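You operate a simulated robot arm through the tools that you are given. There is no shell and no other tool. Be economical: measure what you need, move in short steps, check, and stop when the job is done.

You run a simulated two-armed robot. Do the job below in one go: nothing can be reset, and whatever is moved stays where it is left.

Task
Pick up the bottle marked "No 25" from the top of the trolley with one hand, pass it to the other hand and put it on the shelf under the counter of the shelf unit. Set down upright: bottle.

It is judged by the outcome, as a careful person would: the job done as asked, and still so three seconds after it is handed in. It fails if anything else is knocked over, pushed out of place, dropped, spilled or broken.

Robot
Two 7-joint arms with two-finger parallel grippers on one trunk, on a base that drives. Base frame: it is fixed to the floor where the robot stands at the start and does not move with it; the origin is under the middle of the robot, x ahead of it, y to its left, z up; the surface under the hand at the start is at about z = 86. Readings come in cm, rad, newtons and seconds.
The left shoulder is at the start at [2, 17, 120.3], the right one opposite. With the tool pointing down near the work surface each hand reaches from about 18 to 66 cm from the robot's upright axis, wherever it stands, measured 20 degrees to its own side. Places, roughly: shelf under the counter of the shelf unit [-170, 110, 50]. Payload 3.8 kg a hand.
Tool frame (each hand has its own): the origin (TCP) lies between the finger pads and is the grasp point; the fingertips stand 3 cm ahead of it; z points along the fingers, y is the line along which they close. Largest opening 11 cm; finger width 2, thickness 1; the body of the gripper, 4.8 by 11.2 cm, starts 5.5 cm behind the TCP.
Orientation is that of the tool frame in the base frame, as [roll, pitch, yaw] about the fixed x, y, z axes, in that order (R = Rz(yaw) Ry(pitch) Rx(roll)). With the fingers straight down and closing along the base's y, the tool's x points along the base's -x, its y along +y and its z along -z.

Tools
- The arms move only by the tool drive_tool. It takes "left_motion", "right_motion" or both (then of equal length, played together; a hand with none holds still); each is a list of rows, each an object (a shift or turn left out is 0, a gripper value left out holds the last) with "claw": the closure, from 0 (fully open) to 1 (shut); "dp": the shift along the tool's x, y, z in units of 30 mm (1.0 is 30 mm), a list of three; "rot": the turn, a rotation vector about the tool's x, y, z in units of 4 degrees (1.0 is 4 degrees), a list of three. In form: [{"claw": claw, "dp": [dx, dy, dz], "rot": [rx, ry, rz]}, ...]. A call has 1 to 10 rows; each row shifts and turns the commanded pose from where the row before left it, along the tool's axes as they then stand. A call with a number of a shift or a turn outside -1 to 1 is refused whole. Each row takes 0.2 s and may step no farther than 5 cm and 0.15 rad from the row before; otherwise, or with a gripper value out of range, the whole call is refused. A pose out of reach is approached as far as the arm can. The call stops where the force on the tool passes 40 N (or 10 N more than at its start, if that is more) or the arm is blocked; 0.2 s more then pass. The fingers move at their own pace (about 7.2 cm/s each) and stop on an object; they squeeze with about 39 N. The grip force told is the motor's: it shows also when the fingers shut on nothing. Time passes only in rows, and 0.2 s behind the last, so rows that do not move let the fingers close. It gives the time, the measured TCP pose, the force on the tool (base axes), the opening and the grip force at its end, in the units of the frame above (readings bear some noise), with the torque about the TCP (base axes, N m) and any sound that the robot's microphone picked up.
- Cameras (640 x 400 px; columns grow to the right, rows downward): "scene" is now at [12.04, -0.82, 133.91]; the picture's right is [-0.22, -0.98, 0.00], its down [-0.60, 0.13, -0.79] and it looks along [0.77, -0.17, -0.61] (base axes); focal length 266 px, centre (320, 200). "left" rides on the left gripper at [7.2, -1.7, -10.3] in its tool frame; the picture's right is [0.23, 0.97, 0.00], its down [-0.76, 0.18, -0.62] and it looks along [-0.61, 0.14, 0.78] (tool axes); focal length 222 px, centre (320, 200). "right" rides on the right gripper at [7.2, 1.7, -10.3] in its tool frame; the picture's right is [-0.23, 0.97, 0.00], its down [-0.76, -0.18, -0.62] and it looks along [-0.61, -0.14, 0.78] (tool axes); focal length 222 px, centre (320, 200). There is no depth. A picture from a camera that has moved, and an enlarged one, comes with that camera's place and axes in the base frame and with its lens. The place of the scene camera against the robot may be out by one fixed shift of up to 2.5 cm in any direction.
- camera(camera): a new picture of that camera. The clock stands still meanwhile.
- slide_trunk(by): slides the trunk up (or, below 0, down) by that many cm; the arms and the scene camera ride with it, the base frame stays. It gives what a move gives, with no picture.
- drive_base(legs): drives the robot by 1 to 6 legs, each [ahead, turn to the left] in cm and rad, along the robot's own axes; the way and the turn of a leg run together, so that a leg with both is an arc; at most 150 cm and 3.142 rad a leg. The arms and the cameras ride along, it lands a little off, and it stops where it bumps. It gives what a move gives.
- turn_head(pan, tilt): turns the head with the scene camera to pan (to the left, within 1.396 rad either way) and tilt (down, from -0.506 to 1.204), counted from straight ahead of the robot. It gives what a move gives.
- enlarge(camera, box): a new picture of the part [left, top, right, bottom] of that camera's present view, enlarged. The clock stands still meanwhile.
- hand_in(): hands the job in; it is judged then, once.

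Work in short steps. Places have to be worked out from the pictures, the camera data and where the tool is seen: move nearer, look again, correct. Check each grasp and each placing, and mend what went wrong. You have 120 turns and 108 pictures in all, those below and enlarged ones among them. Open the grippers and draw the arms clear of the work before you hand the job in, unless the task says otherwise; then end with one line.

The tools are called after ">>>" as a command line: name --argument value ..., lists and objects as JSON in quotes. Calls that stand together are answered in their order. drive_tool: Moves the arms, as the interface text tells. Its arguments: {"type":"object","properties":{"left_motion":{"type":"array"},"right_motion":{"type":"array"}},"required":[]} The other tools are called the same way: slide_trunk (by) slides the trunk up or down; drive_base (legs) drives the base; turn_head (pan, tilt) turns the head that bears the scene camera; camera (camera) takes a picture; enlarge (camera, box) takes an enlarged picture of a part of a camera's view; hand_in () hands the job in.

At the start:

```text
time_s: 0.0
left_eef_pos: [53.72, 17.87, 109.61]
left_ee_rot: [-3.141, -0.003, -3.141]
left_contact_force: [-1.0, 0.3, 0.5]
left_ft_torque: [0.03, 0.01, 0.01]
left_finger_gap: 11.02
left_finger_force: 0.0
right_eef_pos: [39.25, -28.54, 119.14]
right_ee_rot: [3.141, 0.0, 3.141]
right_contact_force: [-0.3, 0.9, -0.9]
right_ft_torque: [0.02, 0.01, 0.03]
right_finger_gap: 10.99
right_finger_force: 0.1
trunk travel left (down, up): [-30.0, 27.0]
robot x, y, heading: [-0.29, 0.03, 0.0]
head pan, tilt: [-0.216, 0.661]
```

scene: 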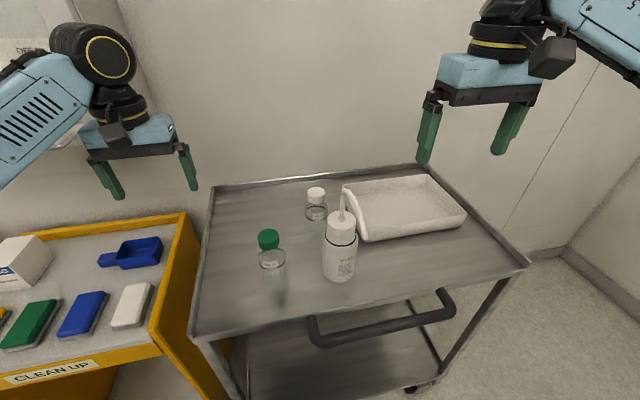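
right: 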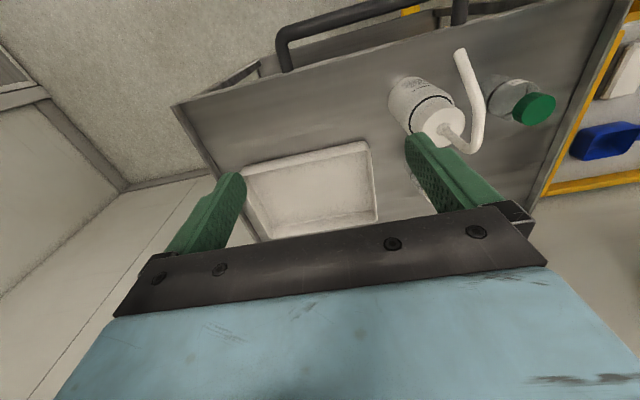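
left: 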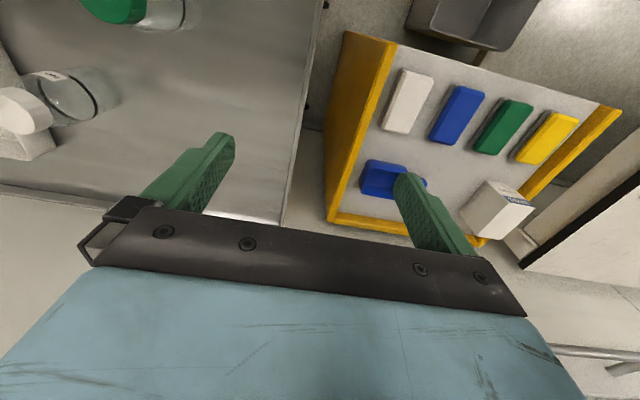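

The trolley bears a green-capped bottle, a white-capped one, a wash bottle and a tray; I enlarge to read the labels.

>>> enlarge --camera "scene" --box '[240, 170, 380, 300]'

>>> enlarge --camera "left" --box '[0, 0, 200, 160]'

>>> enlarge --camera "right" --box '[360, 30, 580, 180]'

```text
3.08 times, centred on (310, 235) of scene
camera zoom: at [12.04, -0.82, 133.91], right [-0.22, -0.98, 0.0], down [-0.6, 0.13, -0.79], along [0.77, -0.17, -0.61], focal length 820 px, centre (351, 92)
```

zoom: 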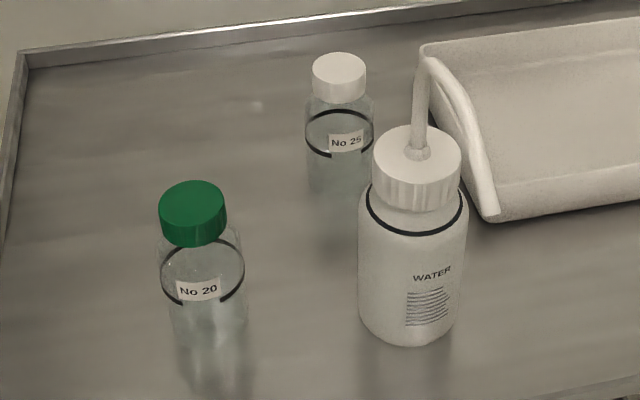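

```text
2.50 times, centred on (100, 80) of left
camera zoom: at [46.43, 16.18, 120.11], right [-0.23, 0.97, 0.0], down [0.76, 0.18, 0.62], along [0.61, 0.14, -0.78], focal length 555 px, centre (870, 500)
```

zoom: 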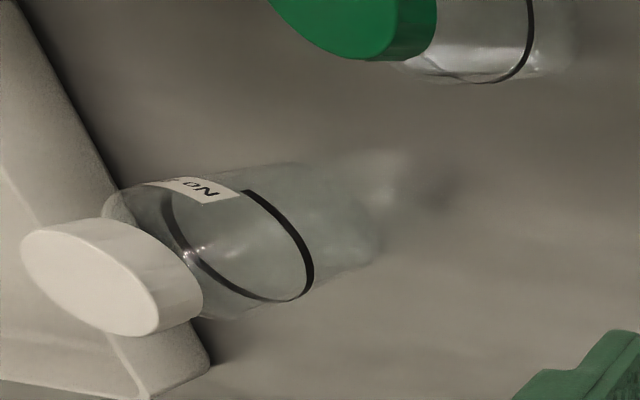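

```text
2.67 times, centred on (470, 105) of right
camera zoom: at [32.02, -27.02, 129.51], right [0.23, 0.97, 0.0], down [0.76, -0.18, 0.62], along [0.61, -0.14, -0.78], focal length 592 px, centre (-80, 453)
```

zoom: 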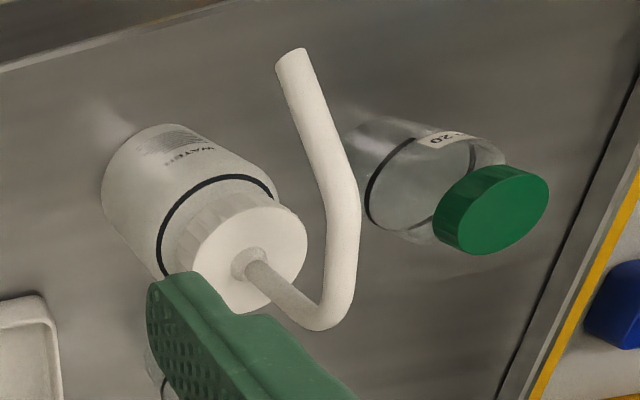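

The white-capped bottle is "No 25". Triangulating the scene and left views puts its cap top at about [59.7, -10.5, 98]. I bring the right hand over it at a safe height and begin turning the wrist, so its camera stays clear of the wash bottle's spout.

>>> drive_tool --right_motion '[{"dp": [-0.974, 0.859, 0], "claw": 0.25}, {"dp": [-0.974, 0.859, 0]}, {"dp": [-0.974, 0.859, 0]}, {"dp": [-0.974, 0.859, 0]}, {"dp": [-0.974, 0.859, 0]}, {"dp": [-0.974, 0.859, 0]}, {"dp": [-0.974, 0.859, 0]}, {"rot": [0, 0, 1]}, {"rot": [0, 0, 1]}, {"rot": [0, 0, 1]}]'

>>> drive_tool --right_motion '[{"rot": [0, 0, 1]}, {"rot": [0, 0, 1]}, {"rot": [0, 0, 1]}, {"rot": [0, 0, 1]}, {"rot": [0, 0, 1]}, {"rot": [0, 0, 1]}, {"rot": [0, 0, 1]}, {"dp": [0, 0, 0]}]'

>>> camera --camera "right"

>>> camera --camera "scene"

```text
time_s: 2.2
left_eef_pos: [53.6, 17.82, 109.71]
left_ee_rot: [3.14, -0.001, 3.141]
left_contact_force: [-1.2, -0.5, 1.2]
left_ft_torque: [-0.01, -0.01, -0.04]
left_finger_gap: 11.0
left_finger_force: 0.1
right_eef_pos: [59.75, -10.77, 119.15]
right_ee_rot: [3.142, 0.002, 2.931]
right_contact_force: [0.1, -0.5, 0.1]
right_ft_torque: [0.0, -0.01, -0.04]
right_finger_gap: 8.25
right_finger_force: 0.0
trunk travel left (down, up): [-30.0, 27.0]
robot x, y, heading: [-0.04, -0.17, -0.0]
head pan, tilt: [-0.216, 0.661]
```

```text
time_s: 4.0
left_eef_pos: [53.7, 17.93, 109.71]
left_ee_rot: [-3.14, 0.0, 3.142]
left_contact_force: [-0.7, -0.8, 0.2]
left_ft_torque: [0.0, -0.01, -0.01]
left_finger_gap: 11.0
left_finger_force: 0.1
right_eef_pos: [59.7, -10.66, 119.1]
right_ee_rot: [-3.141, 0.0, 2.443]
right_contact_force: [-0.4, -0.3, -0.2]
right_ft_torque: [0.0, 0.0, -0.01]
right_finger_gap: 8.26
right_finger_force: 0.0
trunk travel left (down, up): [-30.0, 27.0]
robot x, y, heading: [0.12, 0.01, 0.001]
head pan, tilt: [-0.216, 0.661]
```

```text
101 pictures are left
camera right: at [55.23, -4.69, 129.47], right [0.8, 0.6, 0.0], down [0.47, -0.63, 0.62], along [0.37, -0.5, -0.78], focal length 222 px, centre (320, 200)
```

right: 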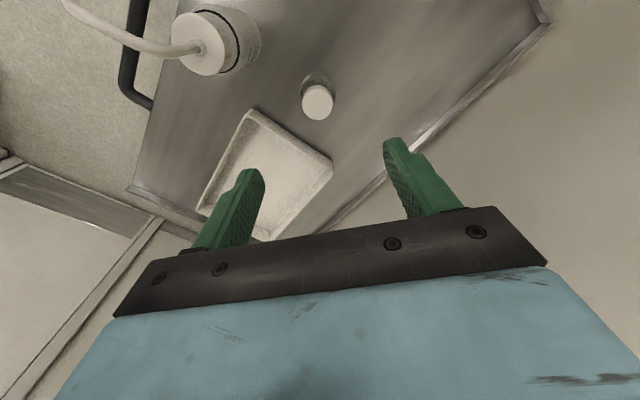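

```text
100 pictures are left
camera scene: at [12.04, -0.81, 133.91], right [-0.22, -0.98, 0.0], down [-0.6, 0.13, -0.79], along [0.77, -0.17, -0.61], focal length 266 px, centre (320, 200)
```

scene: 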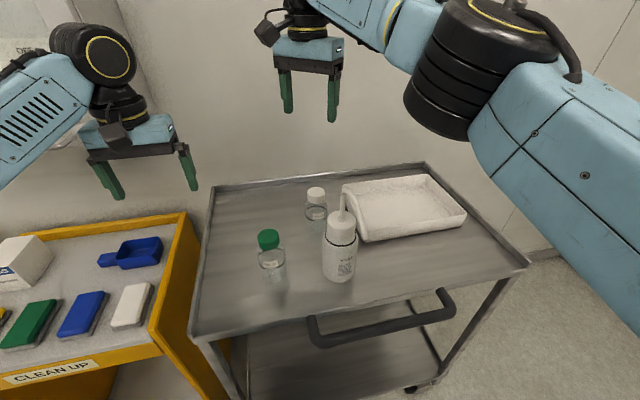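

From the right camera the cap lies nearer [60, -11.7, 97.4]. I shift a little, go part way down and check how close the arm comes to the wash bottle.

>>> drive_tool --right_motion '[{"dp": [-0.29, -0.19, 0]}, {"dp": [0, 0, 0.8]}, {"dp": [0, 0, 0.8]}, {"dp": [0, 0, 0.8]}, {"dp": [0, 0, 0.6]}, {"dp": [0, 0, 0]}]'

>>> turn_head --pan -0.216 --tilt 0.4

>>> camera --camera "right"

>>> camera --camera "scene"

>>> camera --camera "left"

```text
time_s: 5.4
left_eef_pos: [53.65, 17.89, 109.65]
left_ee_rot: [3.141, 0.0, 3.141]
left_contact_force: [0.7, -0.4, 0.3]
left_ft_torque: [0.03, 0.02, 0.01]
left_finger_gap: 11.0
left_finger_force: 0.0
right_eef_pos: [59.93, -11.65, 110.16]
right_ee_rot: [-3.141, 0.001, 2.444]
right_contact_force: [-0.8, 0.3, 0.4]
right_ft_torque: [0.01, 0.02, -0.01]
right_finger_gap: 8.26
right_finger_force: 0.1
trunk travel left (down, up): [-30.0, 27.0]
robot x, y, heading: [-0.23, 0.1, -0.001]
head pan, tilt: [-0.216, 0.661]
```

```text
time_s: 6.2
left_eef_pos: [53.75, 17.85, 109.63]
left_ee_rot: [-3.141, 0.0, -3.14]
left_contact_force: [0.4, -0.2, -0.4]
left_ft_torque: [0.01, -0.01, -0.02]
left_finger_gap: 11.02
left_finger_force: 0.0
right_eef_pos: [59.94, -11.63, 110.13]
right_ee_rot: [-3.141, 0.0, 2.441]
right_contact_force: [-0.2, -0.3, -0.1]
right_ft_torque: [-0.04, -0.01, 0.03]
right_finger_gap: 8.21
right_finger_force: 0.2
trunk travel left (down, up): [-30.0, 27.0]
robot x, y, heading: [0.37, -0.1, 0.004]
head pan, tilt: [-0.216, 0.4]
```

```text
99 pictures are left
camera right: at [55.47, -5.71, 120.56], right [0.8, 0.6, 0.0], down [0.47, -0.63, 0.62], along [0.37, -0.5, -0.78], focal length 222 px, centre (320, 200)
```

right: 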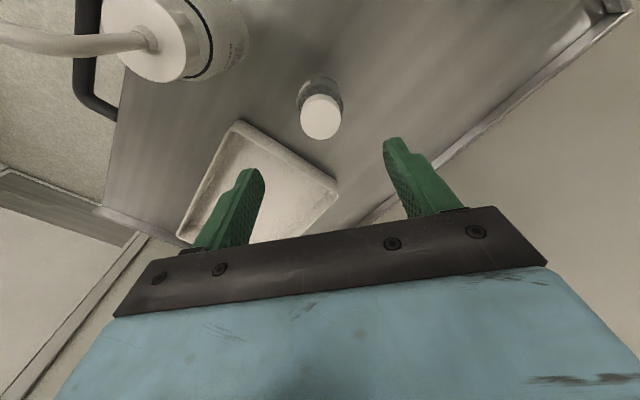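

```text
98 pictures are left
camera scene: at [12.66, -0.95, 136.27], right [-0.21, -0.98, 0.0], down [-0.38, 0.08, -0.92], along [0.9, -0.2, -0.39], focal length 266 px, centre (320, 200)
```

scene: 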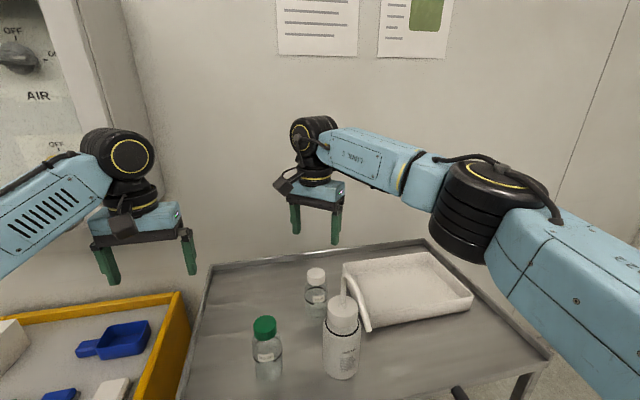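

```text
97 pictures are left
camera left: at [46.43, 16.18, 120.11], right [-0.23, 0.97, 0.0], down [0.76, 0.18, 0.62], along [0.61, 0.14, -0.78], focal length 222 px, centre (320, 200)
```

left: 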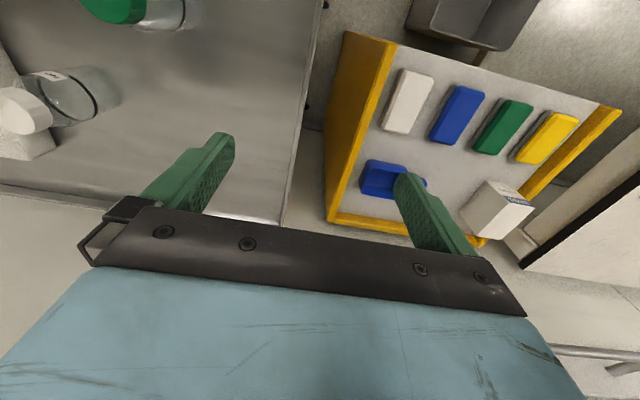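

The right view still puts the cap at [59.8, -11.66], right under the hand, with top z≈97.5. I lower it until the fingertips straddle the cap (TCP 98.6) and look before closing.

>>> drive_tool --right_motion '[{"dp": [0, 0, 0.9]}, {"dp": [0, 0, 0.9]}, {"dp": [0, 0, 0.9]}, {"dp": [0, 0, 0.7]}, {"dp": [0, 0, 0.45]}, {"dp": [0, 0, 0]}]'

>>> camera --camera "right"

>>> enlarge --camera "scene" --box '[240, 150, 400, 390]'

```text
time_s: 7.6
left_eef_pos: [53.74, 17.77, 109.72]
left_ee_rot: [3.142, 0.0, -3.14]
left_contact_force: [-0.5, 0.1, 0.3]
left_ft_torque: [0.0, 0.0, 0.01]
left_finger_gap: 11.01
left_finger_force: 0.1
right_eef_pos: [59.9, -11.63, 98.53]
right_ee_rot: [3.142, 0.0, 2.444]
right_contact_force: [0.1, 0.2, -0.2]
right_ft_torque: [0.0, -0.03, 0.03]
right_finger_gap: 8.25
right_finger_force: 0.0
trunk travel left (down, up): [-30.0, 27.0]
robot x, y, heading: [0.04, -0.18, -0.001]
head pan, tilt: [-0.216, 0.4]
```

```text
96 pictures are left
camera right: at [55.44, -5.69, 108.91], right [0.8, 0.6, 0.0], down [0.47, -0.63, 0.62], along [0.37, -0.5, -0.78], focal length 222 px, centre (320, 200)
```

right: 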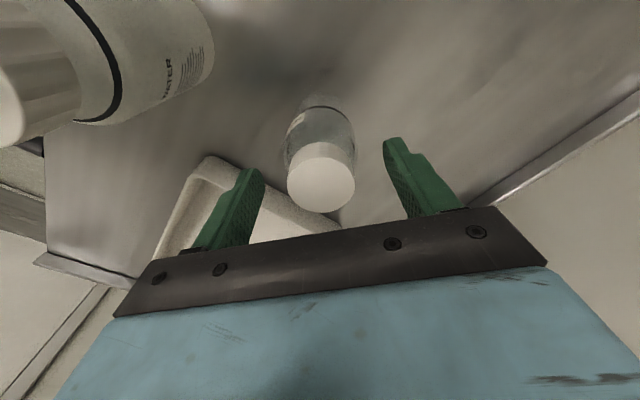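

```text
1.67 times, centred on (320, 270) of scene
camera zoom: at [12.65, -0.95, 136.28], right [-0.21, -0.98, 0.0], down [-0.38, 0.08, -0.92], along [0.9, -0.2, -0.39], focal length 444 px, centre (320, 83)
```

zoom: 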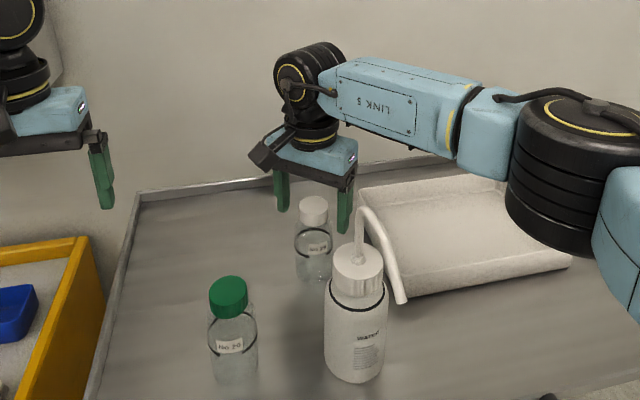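

The cap sits centred between the fingers with its top at z≈97.4 and the tips at about 95.5. I close the hand.

>>> drive_tool --right_motion '[{"claw": 1, "dp": [0, 0, 0.1]}, {}, {}, {}, {}]'

>>> camera --camera "right"

```text
time_s: 8.8
left_eef_pos: [53.67, 17.7, 109.76]
left_ee_rot: [-3.14, 0.001, -3.141]
left_contact_force: [-0.9, -0.6, -1.1]
left_ft_torque: [-0.02, -0.01, 0.0]
left_finger_gap: 11.01
left_finger_force: 0.0
right_eef_pos: [59.94, -11.8, 98.26]
right_ee_rot: [-3.139, 0.001, 2.443]
right_contact_force: [0.5, -1.1, -0.3]
right_ft_torque: [-0.01, -0.01, 0.0]
right_finger_gap: 4.12
right_finger_force: 38.8
trunk travel left (down, up): [-30.0, 27.0]
robot x, y, heading: [-0.15, 0.06, -0.001]
head pan, tilt: [-0.216, 0.4]
```

```text
94 pictures are left
camera right: at [55.45, -5.69, 108.61], right [0.8, 0.6, 0.0], down [0.47, -0.63, 0.62], along [0.37, -0.5, -0.78], focal length 222 px, centre (320, 200)
```

right: 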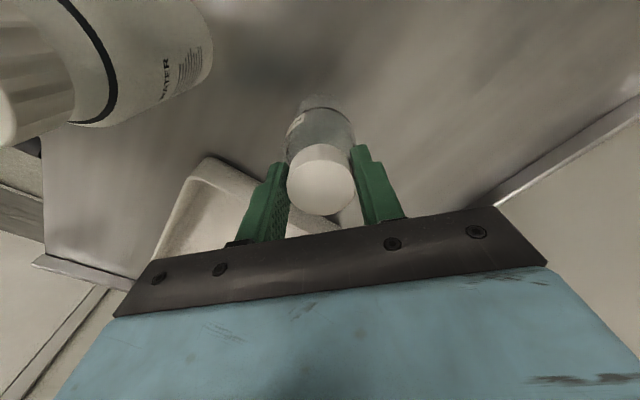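

The cap is held: gap 4.12 cm, 39 N. I lift it straight up, slowly at first.

>>> drive_tool --right_motion '[{"dp": [0, 0, -0.3]}, {"dp": [0, 0, -0.5]}, {"dp": [0, 0, -0.9]}, {"dp": [0, 0, -1]}, {"dp": [0, 0, -1]}, {"dp": [0, 0, -1]}, {"dp": [0, 0, -1]}, {"dp": [0, 0, -1]}, {"dp": [0, 0, -1]}, {"dp": [0, 0, -0.8]}]'

>>> camera --camera "scene"

```text
time_s: 11.0
left_eef_pos: [53.74, 17.48, 109.69]
left_ee_rot: [3.139, 0.0, 3.141]
left_contact_force: [-0.5, -1.7, 0.0]
left_ft_torque: [0.08, -0.01, 0.04]
left_finger_gap: 11.01
left_finger_force: 0.1
right_eef_pos: [58.79, -12.36, 122.68]
right_ee_rot: [3.138, -0.002, 2.441]
right_contact_force: [0.5, 0.7, -0.7]
right_ft_torque: [0.04, 0.02, -0.03]
right_finger_gap: 0.0
right_finger_force: 37.2
right hand out of reach, approached as far as the arm can: row 10
trunk travel left (down, up): [-30.0, 27.0]
robot x, y, heading: [0.32, 0.0, 0.002]
head pan, tilt: [-0.216, 0.4]
```

```text
93 pictures are left
camera scene: at [12.65, -1.25, 136.27], right [-0.21, -0.98, 0.0], down [-0.38, 0.09, -0.92], along [0.9, -0.2, -0.39], focal length 266 px, centre (320, 200)
```

scene: 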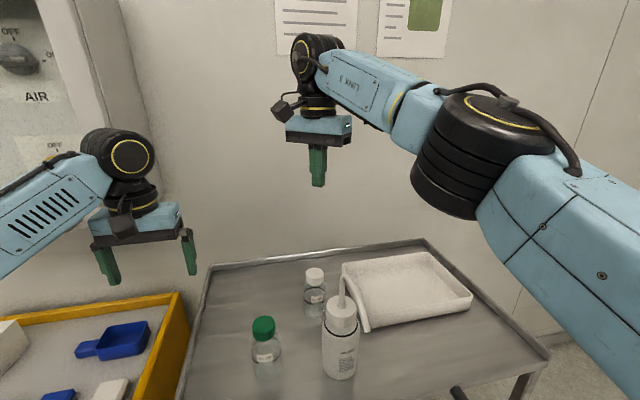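

The fingers slipped off the cap (gap 0), but the bottle still stands on the trolley. I open the hand and look again for a deeper grip on the body.

>>> drive_tool --right_motion '[{"claw": 0.25, "dp": [0, 0, 0.9]}, {"dp": [0, 0, 0.9]}, {"dp": [0, 0, 0.9]}, {"dp": [0, 0, 0.9]}, {}]'

>>> camera --camera "right"

>>> enlarge --camera "scene" --box '[240, 230, 400, 390]'

>>> enlarge --camera "left" --box '[0, 0, 200, 160]'

```text
time_s: 12.2
left_eef_pos: [53.64, 17.8, 109.64]
left_ee_rot: [3.141, -0.001, -3.141]
left_contact_force: [0.5, -0.4, -0.4]
left_ft_torque: [0.01, 0.01, 0.01]
left_finger_gap: 11.01
left_finger_force: 0.0
right_eef_pos: [58.74, -11.91, 111.6]
right_ee_rot: [3.141, -0.001, 2.442]
right_contact_force: [0.0, 0.1, -0.5]
right_ft_torque: [0.01, -0.03, 0.01]
right_finger_gap: 8.24
right_finger_force: 0.0
trunk travel left (down, up): [-30.0, 27.0]
robot x, y, heading: [0.22, -0.08, 0.003]
head pan, tilt: [-0.216, 0.4]
```

```text
92 pictures are left
camera right: at [54.23, -6.03, 122.16], right [0.8, 0.6, 0.0], down [0.47, -0.63, 0.62], along [0.37, -0.5, -0.78], focal length 222 px, centre (320, 200)
```

right: 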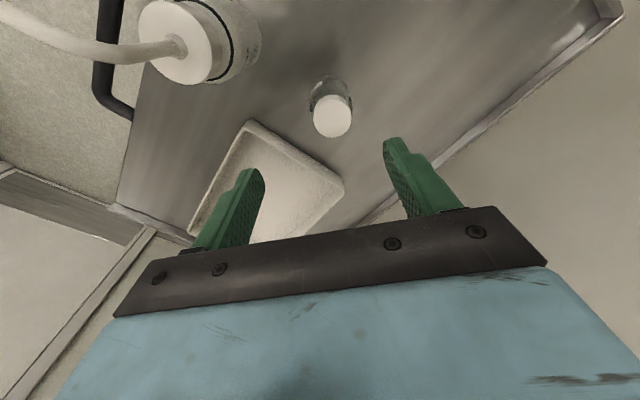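

```text
2.50 times, centred on (320, 310) of scene
camera zoom: at [12.64, -0.94, 136.28], right [-0.21, -0.98, 0.0], down [-0.38, 0.08, -0.92], along [0.9, -0.2, -0.39], focal length 666 px, centre (320, -75)
```

zoom: 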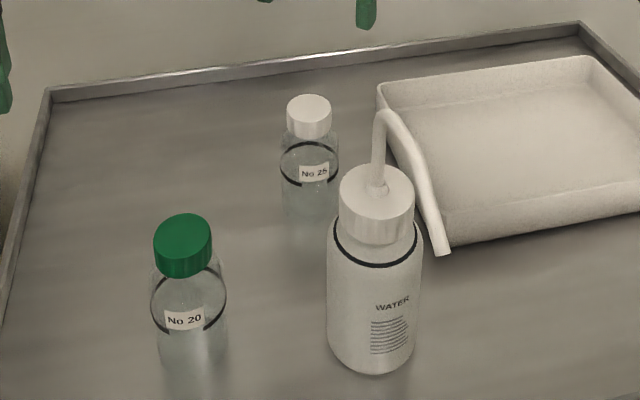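

```text
2.50 times, centred on (100, 80) of left
camera zoom: at [46.41, 16.18, 120.12], right [-0.23, 0.97, 0.0], down [0.76, 0.18, 0.62], along [0.61, 0.14, -0.78], focal length 555 px, centre (870, 500)
```

zoom: 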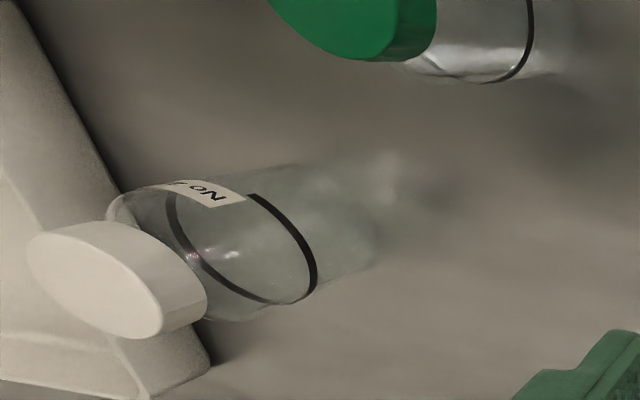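

The bottle is still at [59.95, -11.65]. I correct sideways and descend to just above the cap, then read the pose.

>>> drive_tool --right_motion '[{"dp": [-0.25, 0.32, 0]}, {"dp": [0, 0, 0.9]}, {"dp": [0, 0, 0.9]}, {}]'

```text
time_s: 13.2
left_eef_pos: [53.72, 17.75, 109.57]
left_ee_rot: [-3.141, -0.001, -3.141]
left_contact_force: [0.1, 0.4, 0.4]
left_ft_torque: [0.0, -0.03, 0.01]
left_finger_gap: 10.98
left_finger_force: 0.3
right_eef_pos: [60.03, -11.61, 106.41]
right_ee_rot: [-3.141, 0.0, 2.444]
right_contact_force: [0.2, 0.5, 0.5]
right_ft_torque: [0.0, 0.02, 0.0]
right_finger_gap: 8.27
right_finger_force: 0.1
trunk travel left (down, up): [-30.0, 27.0]
robot x, y, heading: [-0.1, 0.13, -0.003]
head pan, tilt: [-0.216, 0.4]
```

Well aligned. I go down 11.7 cm to TCP 94.7, so the pads hold the top of the body, and close.

>>> drive_tool --right_motion '[{"dp": [0, 0, 0.9]}, {"dp": [0, 0, 0.9]}, {"dp": [0, 0, 0.9]}, {"dp": [0, 0, 0.8]}, {"dp": [0, 0, 0.4]}, {"claw": 1}, {}, {}, {}, {}]'

>>> camera --camera "right"

>>> enlarge --camera "scene" --box '[240, 190, 400, 350]'

```text
time_s: 15.4
left_eef_pos: [53.7, 17.8, 109.69]
left_ee_rot: [3.141, 0.0, -3.141]
left_contact_force: [-0.5, 0.2, -0.6]
left_ft_torque: [-0.02, 0.02, -0.01]
left_finger_gap: 11.0
left_finger_force: 0.1
right_eef_pos: [60.03, -11.75, 94.75]
right_ee_rot: [3.141, -0.001, 2.444]
right_contact_force: [-0.7, -0.1, -0.7]
right_ft_torque: [0.02, -0.04, 0.02]
right_finger_gap: 5.51
right_finger_force: 39.3
trunk travel left (down, up): [-30.0, 27.0]
robot x, y, heading: [-0.12, 0.19, -0.003]
head pan, tilt: [-0.216, 0.4]
```

```text
89 pictures are left
camera right: at [55.62, -5.74, 105.25], right [0.8, 0.6, 0.0], down [0.47, -0.63, 0.62], along [0.37, -0.5, -0.78], focal length 222 px, centre (320, 200)
```

right: 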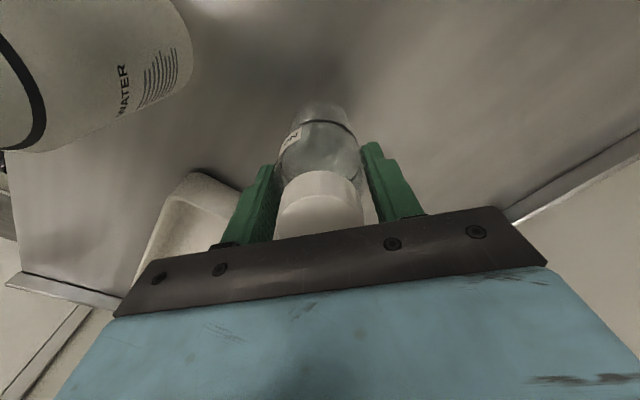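

```text
2.50 times, centred on (320, 270) of scene
camera zoom: at [12.67, -0.95, 136.27], right [-0.21, -0.98, 0.0], down [-0.38, 0.08, -0.92], along [0.9, -0.2, -0.39], focal length 666 px, centre (320, 25)
```

zoom: 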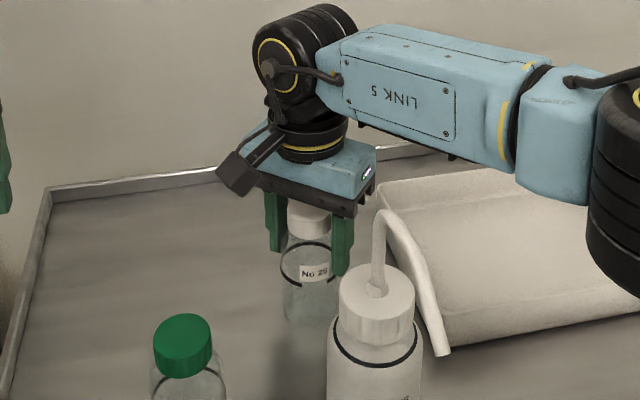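

The body is held: 5.5 cm gap, 39 N. I lift it a little and check the gap.

>>> drive_tool --right_motion '[{"dp": [0, 0, -0.15]}, {"dp": [0, 0, -0.25]}, {"dp": [0, 0, -0.35]}, {"dp": [0, 0, -0.35]}, {}]'

>>> enlarge --camera "scene" --box '[240, 190, 400, 350]'

```text
time_s: 16.6
left_eef_pos: [53.63, 17.8, 109.68]
left_ee_rot: [3.142, 0.0, 3.14]
left_contact_force: [-0.1, -1.0, 0.6]
left_ft_torque: [-0.05, 0.01, 0.01]
left_finger_gap: 11.0
left_finger_force: 0.1
right_eef_pos: [60.13, -11.8, 97.96]
right_ee_rot: [-3.14, -0.001, 2.446]
right_contact_force: [-0.3, 0.3, -1.1]
right_ft_torque: [0.02, 0.01, 0.01]
right_finger_gap: 5.51
right_finger_force: 39.6
trunk travel left (down, up): [-30.0, 27.0]
robot x, y, heading: [0.14, -0.17, -0.001]
head pan, tilt: [-0.216, 0.4]
```

```text
2.50 times, centred on (320, 270) of scene
camera zoom: at [12.67, -0.95, 136.27], right [-0.21, -0.98, 0.0], down [-0.38, 0.08, -0.92], along [0.9, -0.2, -0.39], focal length 666 px, centre (320, 25)
```

zoom: 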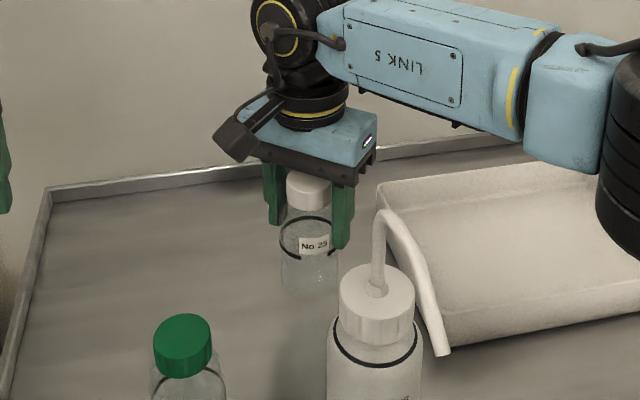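

The bottle comes along. I lift it further by hand, then slide the trunk up for clearance.

>>> drive_tool --right_motion '[{"dp": [0, 0, -0.5]}, {"dp": [0, 0, -0.7]}, {"dp": [0, 0, -0.8]}, {"dp": [0, 0, -0.8]}, {"dp": [0, 0, -0.8]}, {"dp": [0, 0, -0.8]}, {"dp": [0, 0, -0.8]}, {"dp": [0, 0, -0.6]}, {}]'

>>> slide_trunk --by 10

>>> camera --camera "scene"

```text
time_s: 18.6
left_eef_pos: [53.69, 17.83, 109.64]
left_ee_rot: [-3.141, 0.0, -3.141]
left_contact_force: [-0.5, -0.4, 0.9]
left_ft_torque: [-0.01, -0.01, -0.02]
left_finger_gap: 11.0
left_finger_force: 0.2
right_eef_pos: [59.96, -11.63, 115.31]
right_ee_rot: [3.14, -0.002, 2.444]
right_contact_force: [0.4, -0.2, -1.4]
right_ft_torque: [0.03, -0.06, 0.01]
right_finger_gap: 5.5
right_finger_force: 39.2
trunk travel left (down, up): [-30.0, 27.0]
robot x, y, heading: [0.11, -0.24, -0.002]
head pan, tilt: [-0.216, 0.4]
```

```text
time_s: 19.9
left_eef_pos: [53.68, 17.71, 119.57]
left_ee_rot: [3.141, 0.0, 3.141]
left_contact_force: [0.1, 0.4, 0.0]
left_ft_torque: [0.02, 0.02, 0.02]
left_finger_gap: 10.99
left_finger_force: 0.2
right_eef_pos: [60.05, -11.74, 125.32]
right_ee_rot: [3.141, 0.001, 2.442]
right_contact_force: [0.5, 0.2, -1.9]
right_ft_torque: [0.02, -0.02, 0.03]
right_finger_gap: 5.51
right_finger_force: 38.6
trunk travel left (down, up): [-40.0, 17.0]
robot x, y, heading: [-0.04, 0.19, 0.001]
head pan, tilt: [-0.216, 0.4]
```

```text
86 pictures are left
camera scene: at [12.69, -0.95, 146.26], right [-0.21, -0.98, 0.0], down [-0.38, 0.08, -0.92], along [0.9, -0.2, -0.39], focal length 266 px, centre (320, 200)
```

scene: 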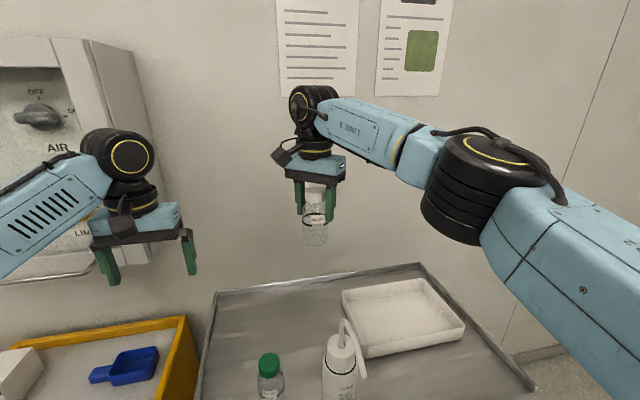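

The bottle is firm in hand, its base at about 116.6. I draw both hands in toward the body and look around to the left.

>>> drive_tool --right_motion '[{"dp": [0.83, -0.87, 0]}, {"dp": [0.83, -0.87, 0]}, {"dp": [0.83, -0.87, 0]}, {"dp": [0.83, -0.87, 0]}, {"dp": [0.83, -0.87, 0]}, {}]' --left_motion '[{"dp": [0.9, 0, 0]}, {"dp": [0.9, 0, 0]}, {"dp": [0.9, 0, 0]}, {"dp": [0.9, 0, 0]}, {"dp": [0.9, 0, 0]}, {}]'

>>> turn_head --pan 1.39 --tilt 0.45

>>> camera --camera "scene"

```text
time_s: 21.3
left_eef_pos: [40.2, 17.88, 119.75]
left_ee_rot: [3.141, 0.0, -3.14]
left_contact_force: [0.3, 0.5, -0.8]
left_ft_torque: [0.04, -0.01, 0.0]
left_finger_gap: 11.02
left_finger_force: 0.0
right_eef_pos: [41.98, -13.65, 125.19]
right_ee_rot: [3.141, -0.002, 2.442]
right_contact_force: [0.3, 0.4, -2.3]
right_ft_torque: [-0.03, 0.0, 0.0]
right_finger_gap: 5.5
right_finger_force: 38.8
trunk travel left (down, up): [-40.0, 17.0]
robot x, y, heading: [0.15, -0.73, 0.002]
head pan, tilt: [-0.216, 0.4]
```

```text
time_s: 23.0
left_eef_pos: [40.14, 17.89, 119.72]
left_ee_rot: [-3.141, -0.001, 3.141]
left_contact_force: [0.2, -0.2, 0.7]
left_ft_torque: [0.04, 0.0, 0.0]
left_finger_gap: 10.99
left_finger_force: 0.0
right_eef_pos: [41.98, -13.58, 125.16]
right_ee_rot: [3.14, -0.001, 2.445]
right_contact_force: [-0.1, 0.8, -1.6]
right_ft_torque: [-0.03, 0.0, 0.02]
right_finger_gap: 5.51
right_finger_force: 39.1
trunk travel left (down, up): [-40.0, 17.0]
robot x, y, heading: [0.02, -0.04, -0.003]
head pan, tilt: [1.389, 0.45]
```

```text
85 pictures are left
camera scene: at [5.28, 10.08, 145.81], right [0.98, -0.18, 0.0], down [-0.08, -0.43, -0.9], along [0.16, 0.89, -0.44], focal length 266 px, centre (320, 200)
```

scene: 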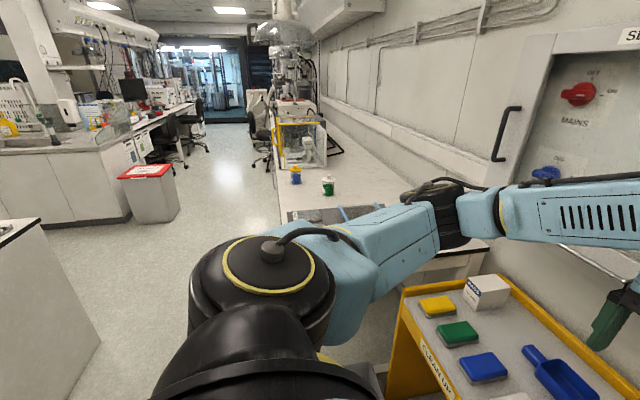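

Open floor lies to the left; I turn the robot left in place and look.

>>> drive_base --legs '[[0, 1.3]]'

>>> turn_head --pan 1.2 --tilt 0.45

>>> camera --camera "scene"

```text
time_s: 26.0
left_eef_pos: [2.06, 43.31, 119.84]
left_ee_rot: [-3.141, 0.0, -2.035]
left_contact_force: [-0.4, -0.1, 0.0]
left_ft_torque: [0.02, -0.01, 0.01]
left_finger_gap: 11.0
left_finger_force: 0.0
right_eef_pos: [30.87, 30.5, 125.15]
right_ee_rot: [-3.141, -0.001, -2.735]
right_contact_force: [0.2, -0.4, -1.6]
right_ft_torque: [0.08, -0.01, 0.01]
right_finger_gap: 5.49
right_finger_force: 39.0
trunk travel left (down, up): [-40.0, 17.0]
robot x, y, heading: [-0.26, -0.67, 1.101]
head pan, tilt: [1.389, 0.45]
stopped in leg 1: the robot was blocked; the commanded pose is now the measured one
```

```text
time_s: 26.7
left_eef_pos: [2.24, 43.37, 119.79]
left_ee_rot: [3.141, 0.0, -2.037]
left_contact_force: [0.6, -0.2, -0.1]
left_ft_torque: [-0.01, 0.02, -0.01]
left_finger_gap: 11.0
left_finger_force: 0.1
right_eef_pos: [31.06, 30.77, 125.2]
right_ee_rot: [3.141, -0.002, -2.738]
right_contact_force: [-0.3, 0.3, -1.4]
right_ft_torque: [-0.03, 0.01, -0.04]
right_finger_gap: 5.5
right_finger_force: 39.3
trunk travel left (down, up): [-40.0, 17.0]
robot x, y, heading: [-0.11, -0.67, 1.102]
head pan, tilt: [1.201, 0.45]
```

```text
84 pictures are left
camera scene: at [-3.72, 9.24, 145.8], right [0.74, 0.67, 0.0], down [0.29, -0.32, -0.9], along [-0.6, 0.67, -0.44], focal length 266 px, centre (320, 200)
```

scene: 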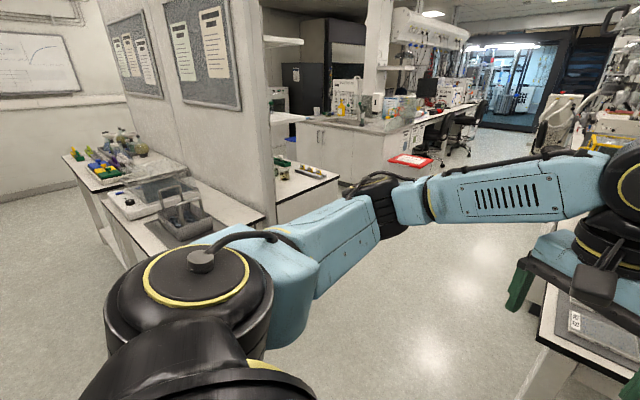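

The turn was blocked at 1.10 rad; I look ahead and to the right for what was touched.

>>> turn_head --pan -0.3 --tilt 0.8

>>> camera --camera "scene"

>>> turn_head --pan -1.2 --tilt 0.7

>>> camera --camera "scene"

```text
time_s: 28.3
left_eef_pos: [2.13, 43.34, 119.75]
left_ee_rot: [3.142, 0.0, -2.037]
left_contact_force: [-0.2, -0.7, 0.5]
left_ft_torque: [-0.05, -0.03, 0.02]
left_finger_gap: 11.01
left_finger_force: 0.1
right_eef_pos: [31.06, 30.72, 125.2]
right_ee_rot: [3.141, 0.001, -2.736]
right_contact_force: [0.2, -1.0, -1.5]
right_ft_torque: [-0.03, 0.02, -0.01]
right_finger_gap: 5.47
right_finger_force: 38.9
trunk travel left (down, up): [-40.0, 17.0]
robot x, y, heading: [0.37, -0.71, 1.102]
head pan, tilt: [-0.3, 0.799]
```

```text
83 pictures are left
camera scene: at [8.02, 8.17, 142.76], right [0.72, -0.7, 0.0], down [-0.5, -0.52, -0.7], along [0.48, 0.5, -0.72], focal length 266 px, centre (320, 200)
```

scene: 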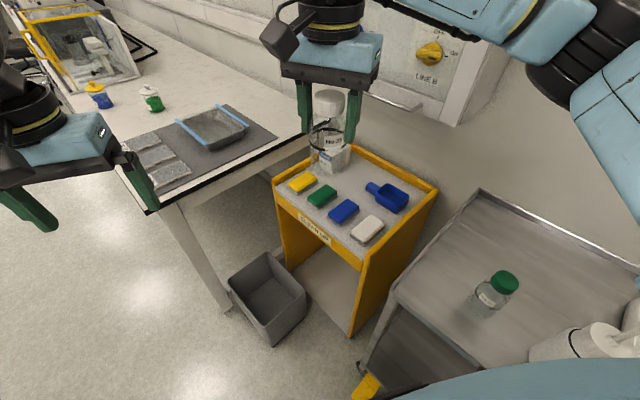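

```text
time_s: 29.5
left_eef_pos: [2.21, 43.38, 119.8]
left_ee_rot: [-3.141, 0.0, -2.038]
left_contact_force: [0.0, 1.0, 0.1]
left_ft_torque: [-0.01, 0.0, -0.01]
left_finger_gap: 11.02
left_finger_force: 0.0
right_eef_pos: [31.05, 30.65, 125.25]
right_ee_rot: [-3.141, -0.001, -2.736]
right_contact_force: [0.1, -0.4, -1.3]
right_ft_torque: [0.01, 0.03, 0.01]
right_finger_gap: 5.52
right_finger_force: 39.1
trunk travel left (down, up): [-40.0, 17.0]
robot x, y, heading: [0.17, -0.46, 1.099]
head pan, tilt: [-1.201, 0.7]
```

```text
82 pictures are left
camera scene: at [10.87, 1.54, 143.59], right [-0.1, -1.0, 0.0], down [-0.64, 0.06, -0.76], along [0.76, -0.08, -0.64], focal length 266 px, centre (320, 200)
```

scene: 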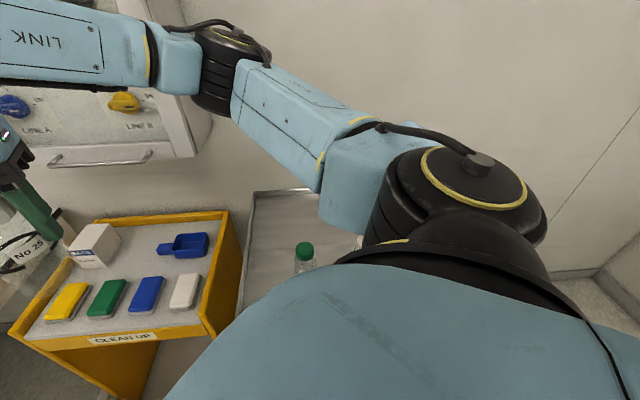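

The right forearm came near the wall panel. I turn back a little and reverse away from the wall before turning on.

>>> drive_base --legs '[[0, -0.4], [-35, 0]]'

>>> drive_base --legs '[[0, 1.3]]'

>>> turn_head --pan 0.6 --tilt 0.4

>>> camera --camera "scene"

```text
time_s: 33.0
left_eef_pos: [-7.42, 16.57, 119.84]
left_ee_rot: [-3.141, 0.0, -2.436]
left_contact_force: [-0.5, 0.5, -0.9]
left_ft_torque: [-0.03, -0.01, -0.01]
left_finger_gap: 11.01
left_finger_force: 0.1
right_eef_pos: [14.3, -6.23, 125.14]
right_ee_rot: [3.141, 0.0, -3.137]
right_contact_force: [-0.6, -0.5, -1.1]
right_ft_torque: [0.04, -0.03, 0.0]
right_finger_gap: 5.5
right_finger_force: 39.6
trunk travel left (down, up): [-40.0, 17.0]
robot x, y, heading: [-26.4, -22.99, 0.699]
head pan, tilt: [-1.201, 0.7]
```

```text
time_s: 36.6
left_eef_pos: [-60.18, 5.18, 119.83]
left_ee_rot: [3.141, 0.001, -1.113]
left_contact_force: [-0.3, -0.7, -0.1]
left_ft_torque: [0.01, 0.01, 0.0]
left_finger_gap: 11.0
left_finger_force: 0.0
right_eef_pos: [-32.77, 20.66, 125.34]
right_ee_rot: [3.141, 0.0, -1.811]
right_contact_force: [0.4, 0.0, -1.8]
right_ft_torque: [0.01, 0.03, -0.02]
right_finger_gap: 5.5
right_finger_force: 39.0
trunk travel left (down, up): [-40.0, 17.0]
robot x, y, heading: [-26.65, -22.96, 2.028]
head pan, tilt: [-1.201, 0.7]
```

```text
time_s: 38.4
left_eef_pos: [-60.24, 5.37, 119.82]
left_ee_rot: [-3.141, 0.001, -1.111]
left_contact_force: [-0.4, 0.0, 0.2]
left_ft_torque: [0.01, 0.01, -0.01]
left_finger_gap: 11.0
left_finger_force: 0.0
right_eef_pos: [-32.63, 20.67, 125.16]
right_ee_rot: [-3.141, -0.001, -1.812]
right_contact_force: [0.1, -1.3, -0.8]
right_ft_torque: [-0.03, 0.0, 0.02]
right_finger_gap: 5.49
right_finger_force: 38.8
trunk travel left (down, up): [-40.0, 17.0]
robot x, y, heading: [-26.16, -23.14, 2.029]
head pan, tilt: [0.6, 0.4]
```

```text
81 pictures are left
camera scene: at [-33.97, -15.42, 146.27], right [0.49, 0.87, 0.0], down [0.34, -0.19, -0.92], along [-0.8, 0.46, -0.39], focal length 266 px, centre (320, 200)
```

scene: 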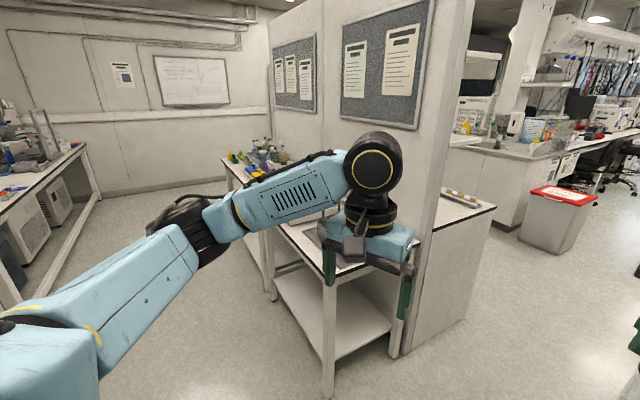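

The table this side of the partition has its shelf at z≈35. The goal [-170, 110, 50] fits the unit behind the partition, whose end panel is at x≈-102, so its open front should face +y. I drive round through the gap at x≈-50.

>>> drive_base --legs '[[0, -0.346], [105, 0]]'

>>> turn_head --pan 0.7 --tilt 0.4

>>> camera --camera "scene"

```text
time_s: 44.9
left_eef_pos: [-61.24, 119.1, 119.79]
left_ee_rot: [3.142, 0.001, -1.447]
left_contact_force: [0.4, 1.1, -0.1]
left_ft_torque: [-0.04, -0.02, -0.02]
left_finger_gap: 10.99
left_finger_force: 0.0
right_eef_pos: [-30.3, 124.61, 125.07]
right_ee_rot: [3.141, -0.002, -2.147]
right_contact_force: [-0.4, -0.8, -1.4]
right_ft_torque: [-0.08, 0.04, 0.02]
right_finger_gap: 5.51
right_finger_force: 39.0
trunk travel left (down, up): [-40.0, 17.0]
robot x, y, heading: [-39.03, 81.58, 1.685]
head pan, tilt: [0.6, 0.4]
```

```text
time_s: 45.6
left_eef_pos: [-61.26, 119.0, 119.82]
left_ee_rot: [-3.141, 0.0, -1.447]
left_contact_force: [-0.2, 0.1, 0.4]
left_ft_torque: [0.0, 0.02, 0.01]
left_finger_gap: 10.98
left_finger_force: 0.1
right_eef_pos: [-30.34, 124.64, 125.11]
right_ee_rot: [-3.141, -0.001, -2.148]
right_contact_force: [0.0, -0.6, -2.1]
right_ft_torque: [0.0, 0.0, -0.02]
right_finger_gap: 5.5
right_finger_force: 39.1
trunk travel left (down, up): [-40.0, 17.0]
robot x, y, heading: [-38.84, 81.07, 1.693]
head pan, tilt: [0.7, 0.4]
```

```text
80 pictures are left
camera scene: at [-44.24, 90.75, 146.27], right [0.68, 0.73, 0.0], down [0.28, -0.27, -0.92], along [-0.67, 0.63, -0.39], focal length 266 px, centre (320, 200)
```

scene: 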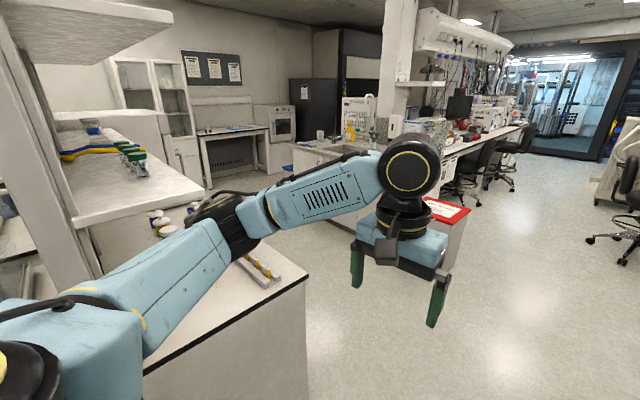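

The unit's end is now on the left. I drive on and turn left to see its front.

>>> drive_base --legs '[[110, 0], [0, 1.5]]'

>>> turn_head --pan 0.7 --tilt 0.5

>>> camera --camera "scene"

```text
time_s: 54.9
left_eef_pos: [-91.62, 171.12, 119.82]
left_ee_rot: [-3.142, 0.0, 0.043]
left_contact_force: [0.1, 0.9, 0.7]
left_ft_torque: [-0.02, 0.03, 0.02]
left_finger_gap: 11.0
left_finger_force: 0.0
right_eef_pos: [-94.73, 202.53, 125.07]
right_ee_rot: [-3.141, 0.0, -0.657]
right_contact_force: [0.8, 0.4, -1.2]
right_ft_torque: [0.01, 0.0, 0.0]
right_finger_gap: 5.51
right_finger_force: 39.2
trunk travel left (down, up): [-40.0, 17.0]
robot x, y, heading: [-52.16, 190.47, -3.096]
head pan, tilt: [0.7, 0.4]
```

```text
time_s: 55.5
left_eef_pos: [-91.57, 171.13, 119.83]
left_ee_rot: [-3.142, 0.002, 0.045]
left_contact_force: [-0.6, 0.7, -0.7]
left_ft_torque: [0.02, 0.02, 0.01]
left_finger_gap: 10.99
left_finger_force: 0.1
right_eef_pos: [-94.62, 202.47, 125.17]
right_ee_rot: [-3.14, -0.002, -0.658]
right_contact_force: [0.3, 0.5, -0.5]
right_ft_torque: [0.01, 0.01, 0.0]
right_finger_gap: 5.51
right_finger_force: 38.8
trunk travel left (down, up): [-40.0, 17.0]
robot x, y, heading: [-52.25, 190.62, -3.103]
head pan, tilt: [0.7, 0.499]
```

```text
79 pictures are left
camera scene: at [-59.54, 185.44, 145.36], right [-0.67, 0.74, 0.0], down [0.35, 0.32, -0.88], along [-0.65, -0.59, -0.48], focal length 266 px, centre (320, 200)
```

scene: 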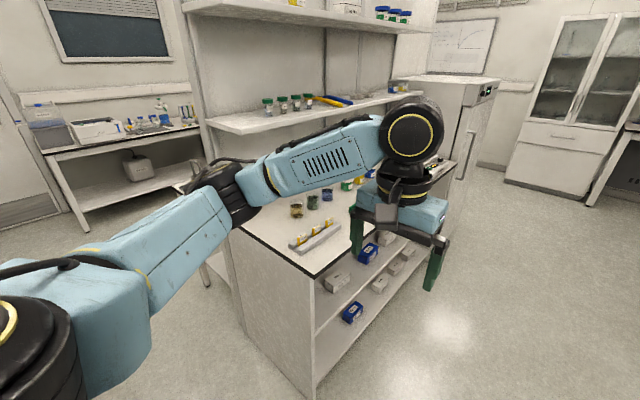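

The front shows the counter at about z 88, a shelf under it with small boxes, and a bottom shelf. I drive along the front and turn to face the middle of the unit.

>>> drive_base --legs '[[0, -0.13], [107, 0], [0, 1.66]]'

>>> turn_head --pan 0.0 --tilt 0.7

>>> camera --camera "scene"

```text
time_s: 65.7
left_eef_pos: [-141.38, 161.73, 119.8]
left_ee_rot: [-3.141, -0.001, 1.572]
left_contact_force: [0.1, -0.4, 0.7]
left_ft_torque: [-0.02, -0.04, -0.02]
left_finger_gap: 11.0
left_finger_force: 0.0
right_eef_pos: [-172.82, 159.92, 125.09]
right_ee_rot: [3.141, -0.001, 0.871]
right_contact_force: [0.5, 0.2, -1.4]
right_ft_torque: [-0.02, 0.02, 0.01]
right_finger_gap: 5.49
right_finger_force: 39.1
trunk travel left (down, up): [-40.0, 17.0]
robot x, y, heading: [-158.89, 201.88, -1.573]
head pan, tilt: [0.7, 0.499]
```

```text
time_s: 66.8
left_eef_pos: [-141.28, 161.68, 119.79]
left_ee_rot: [3.141, -0.001, 1.57]
left_contact_force: [-0.1, -0.4, 0.6]
left_ft_torque: [-0.03, 0.01, -0.01]
left_finger_gap: 11.0
left_finger_force: 0.1
right_eef_pos: [-172.93, 159.93, 125.08]
right_ee_rot: [3.139, -0.001, 0.87]
right_contact_force: [-0.6, 0.0, -1.3]
right_ft_torque: [0.02, -0.03, 0.0]
right_finger_gap: 5.5
right_finger_force: 39.3
trunk travel left (down, up): [-40.0, 17.0]
robot x, y, heading: [-159.21, 201.49, -1.575]
head pan, tilt: [0.0, 0.7]
```

```text
78 pictures are left
camera scene: at [-157.65, 192.37, 143.59], right [-1.0, 0.0, 0.0], down [0.0, 0.64, -0.77], along [0.0, -0.77, -0.64], focal length 266 px, centre (320, 200)
```

scene: 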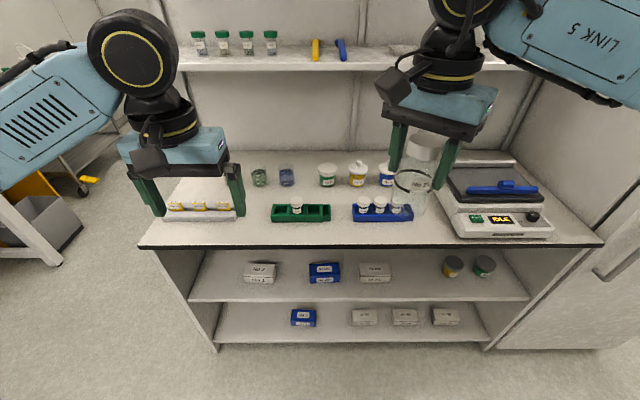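

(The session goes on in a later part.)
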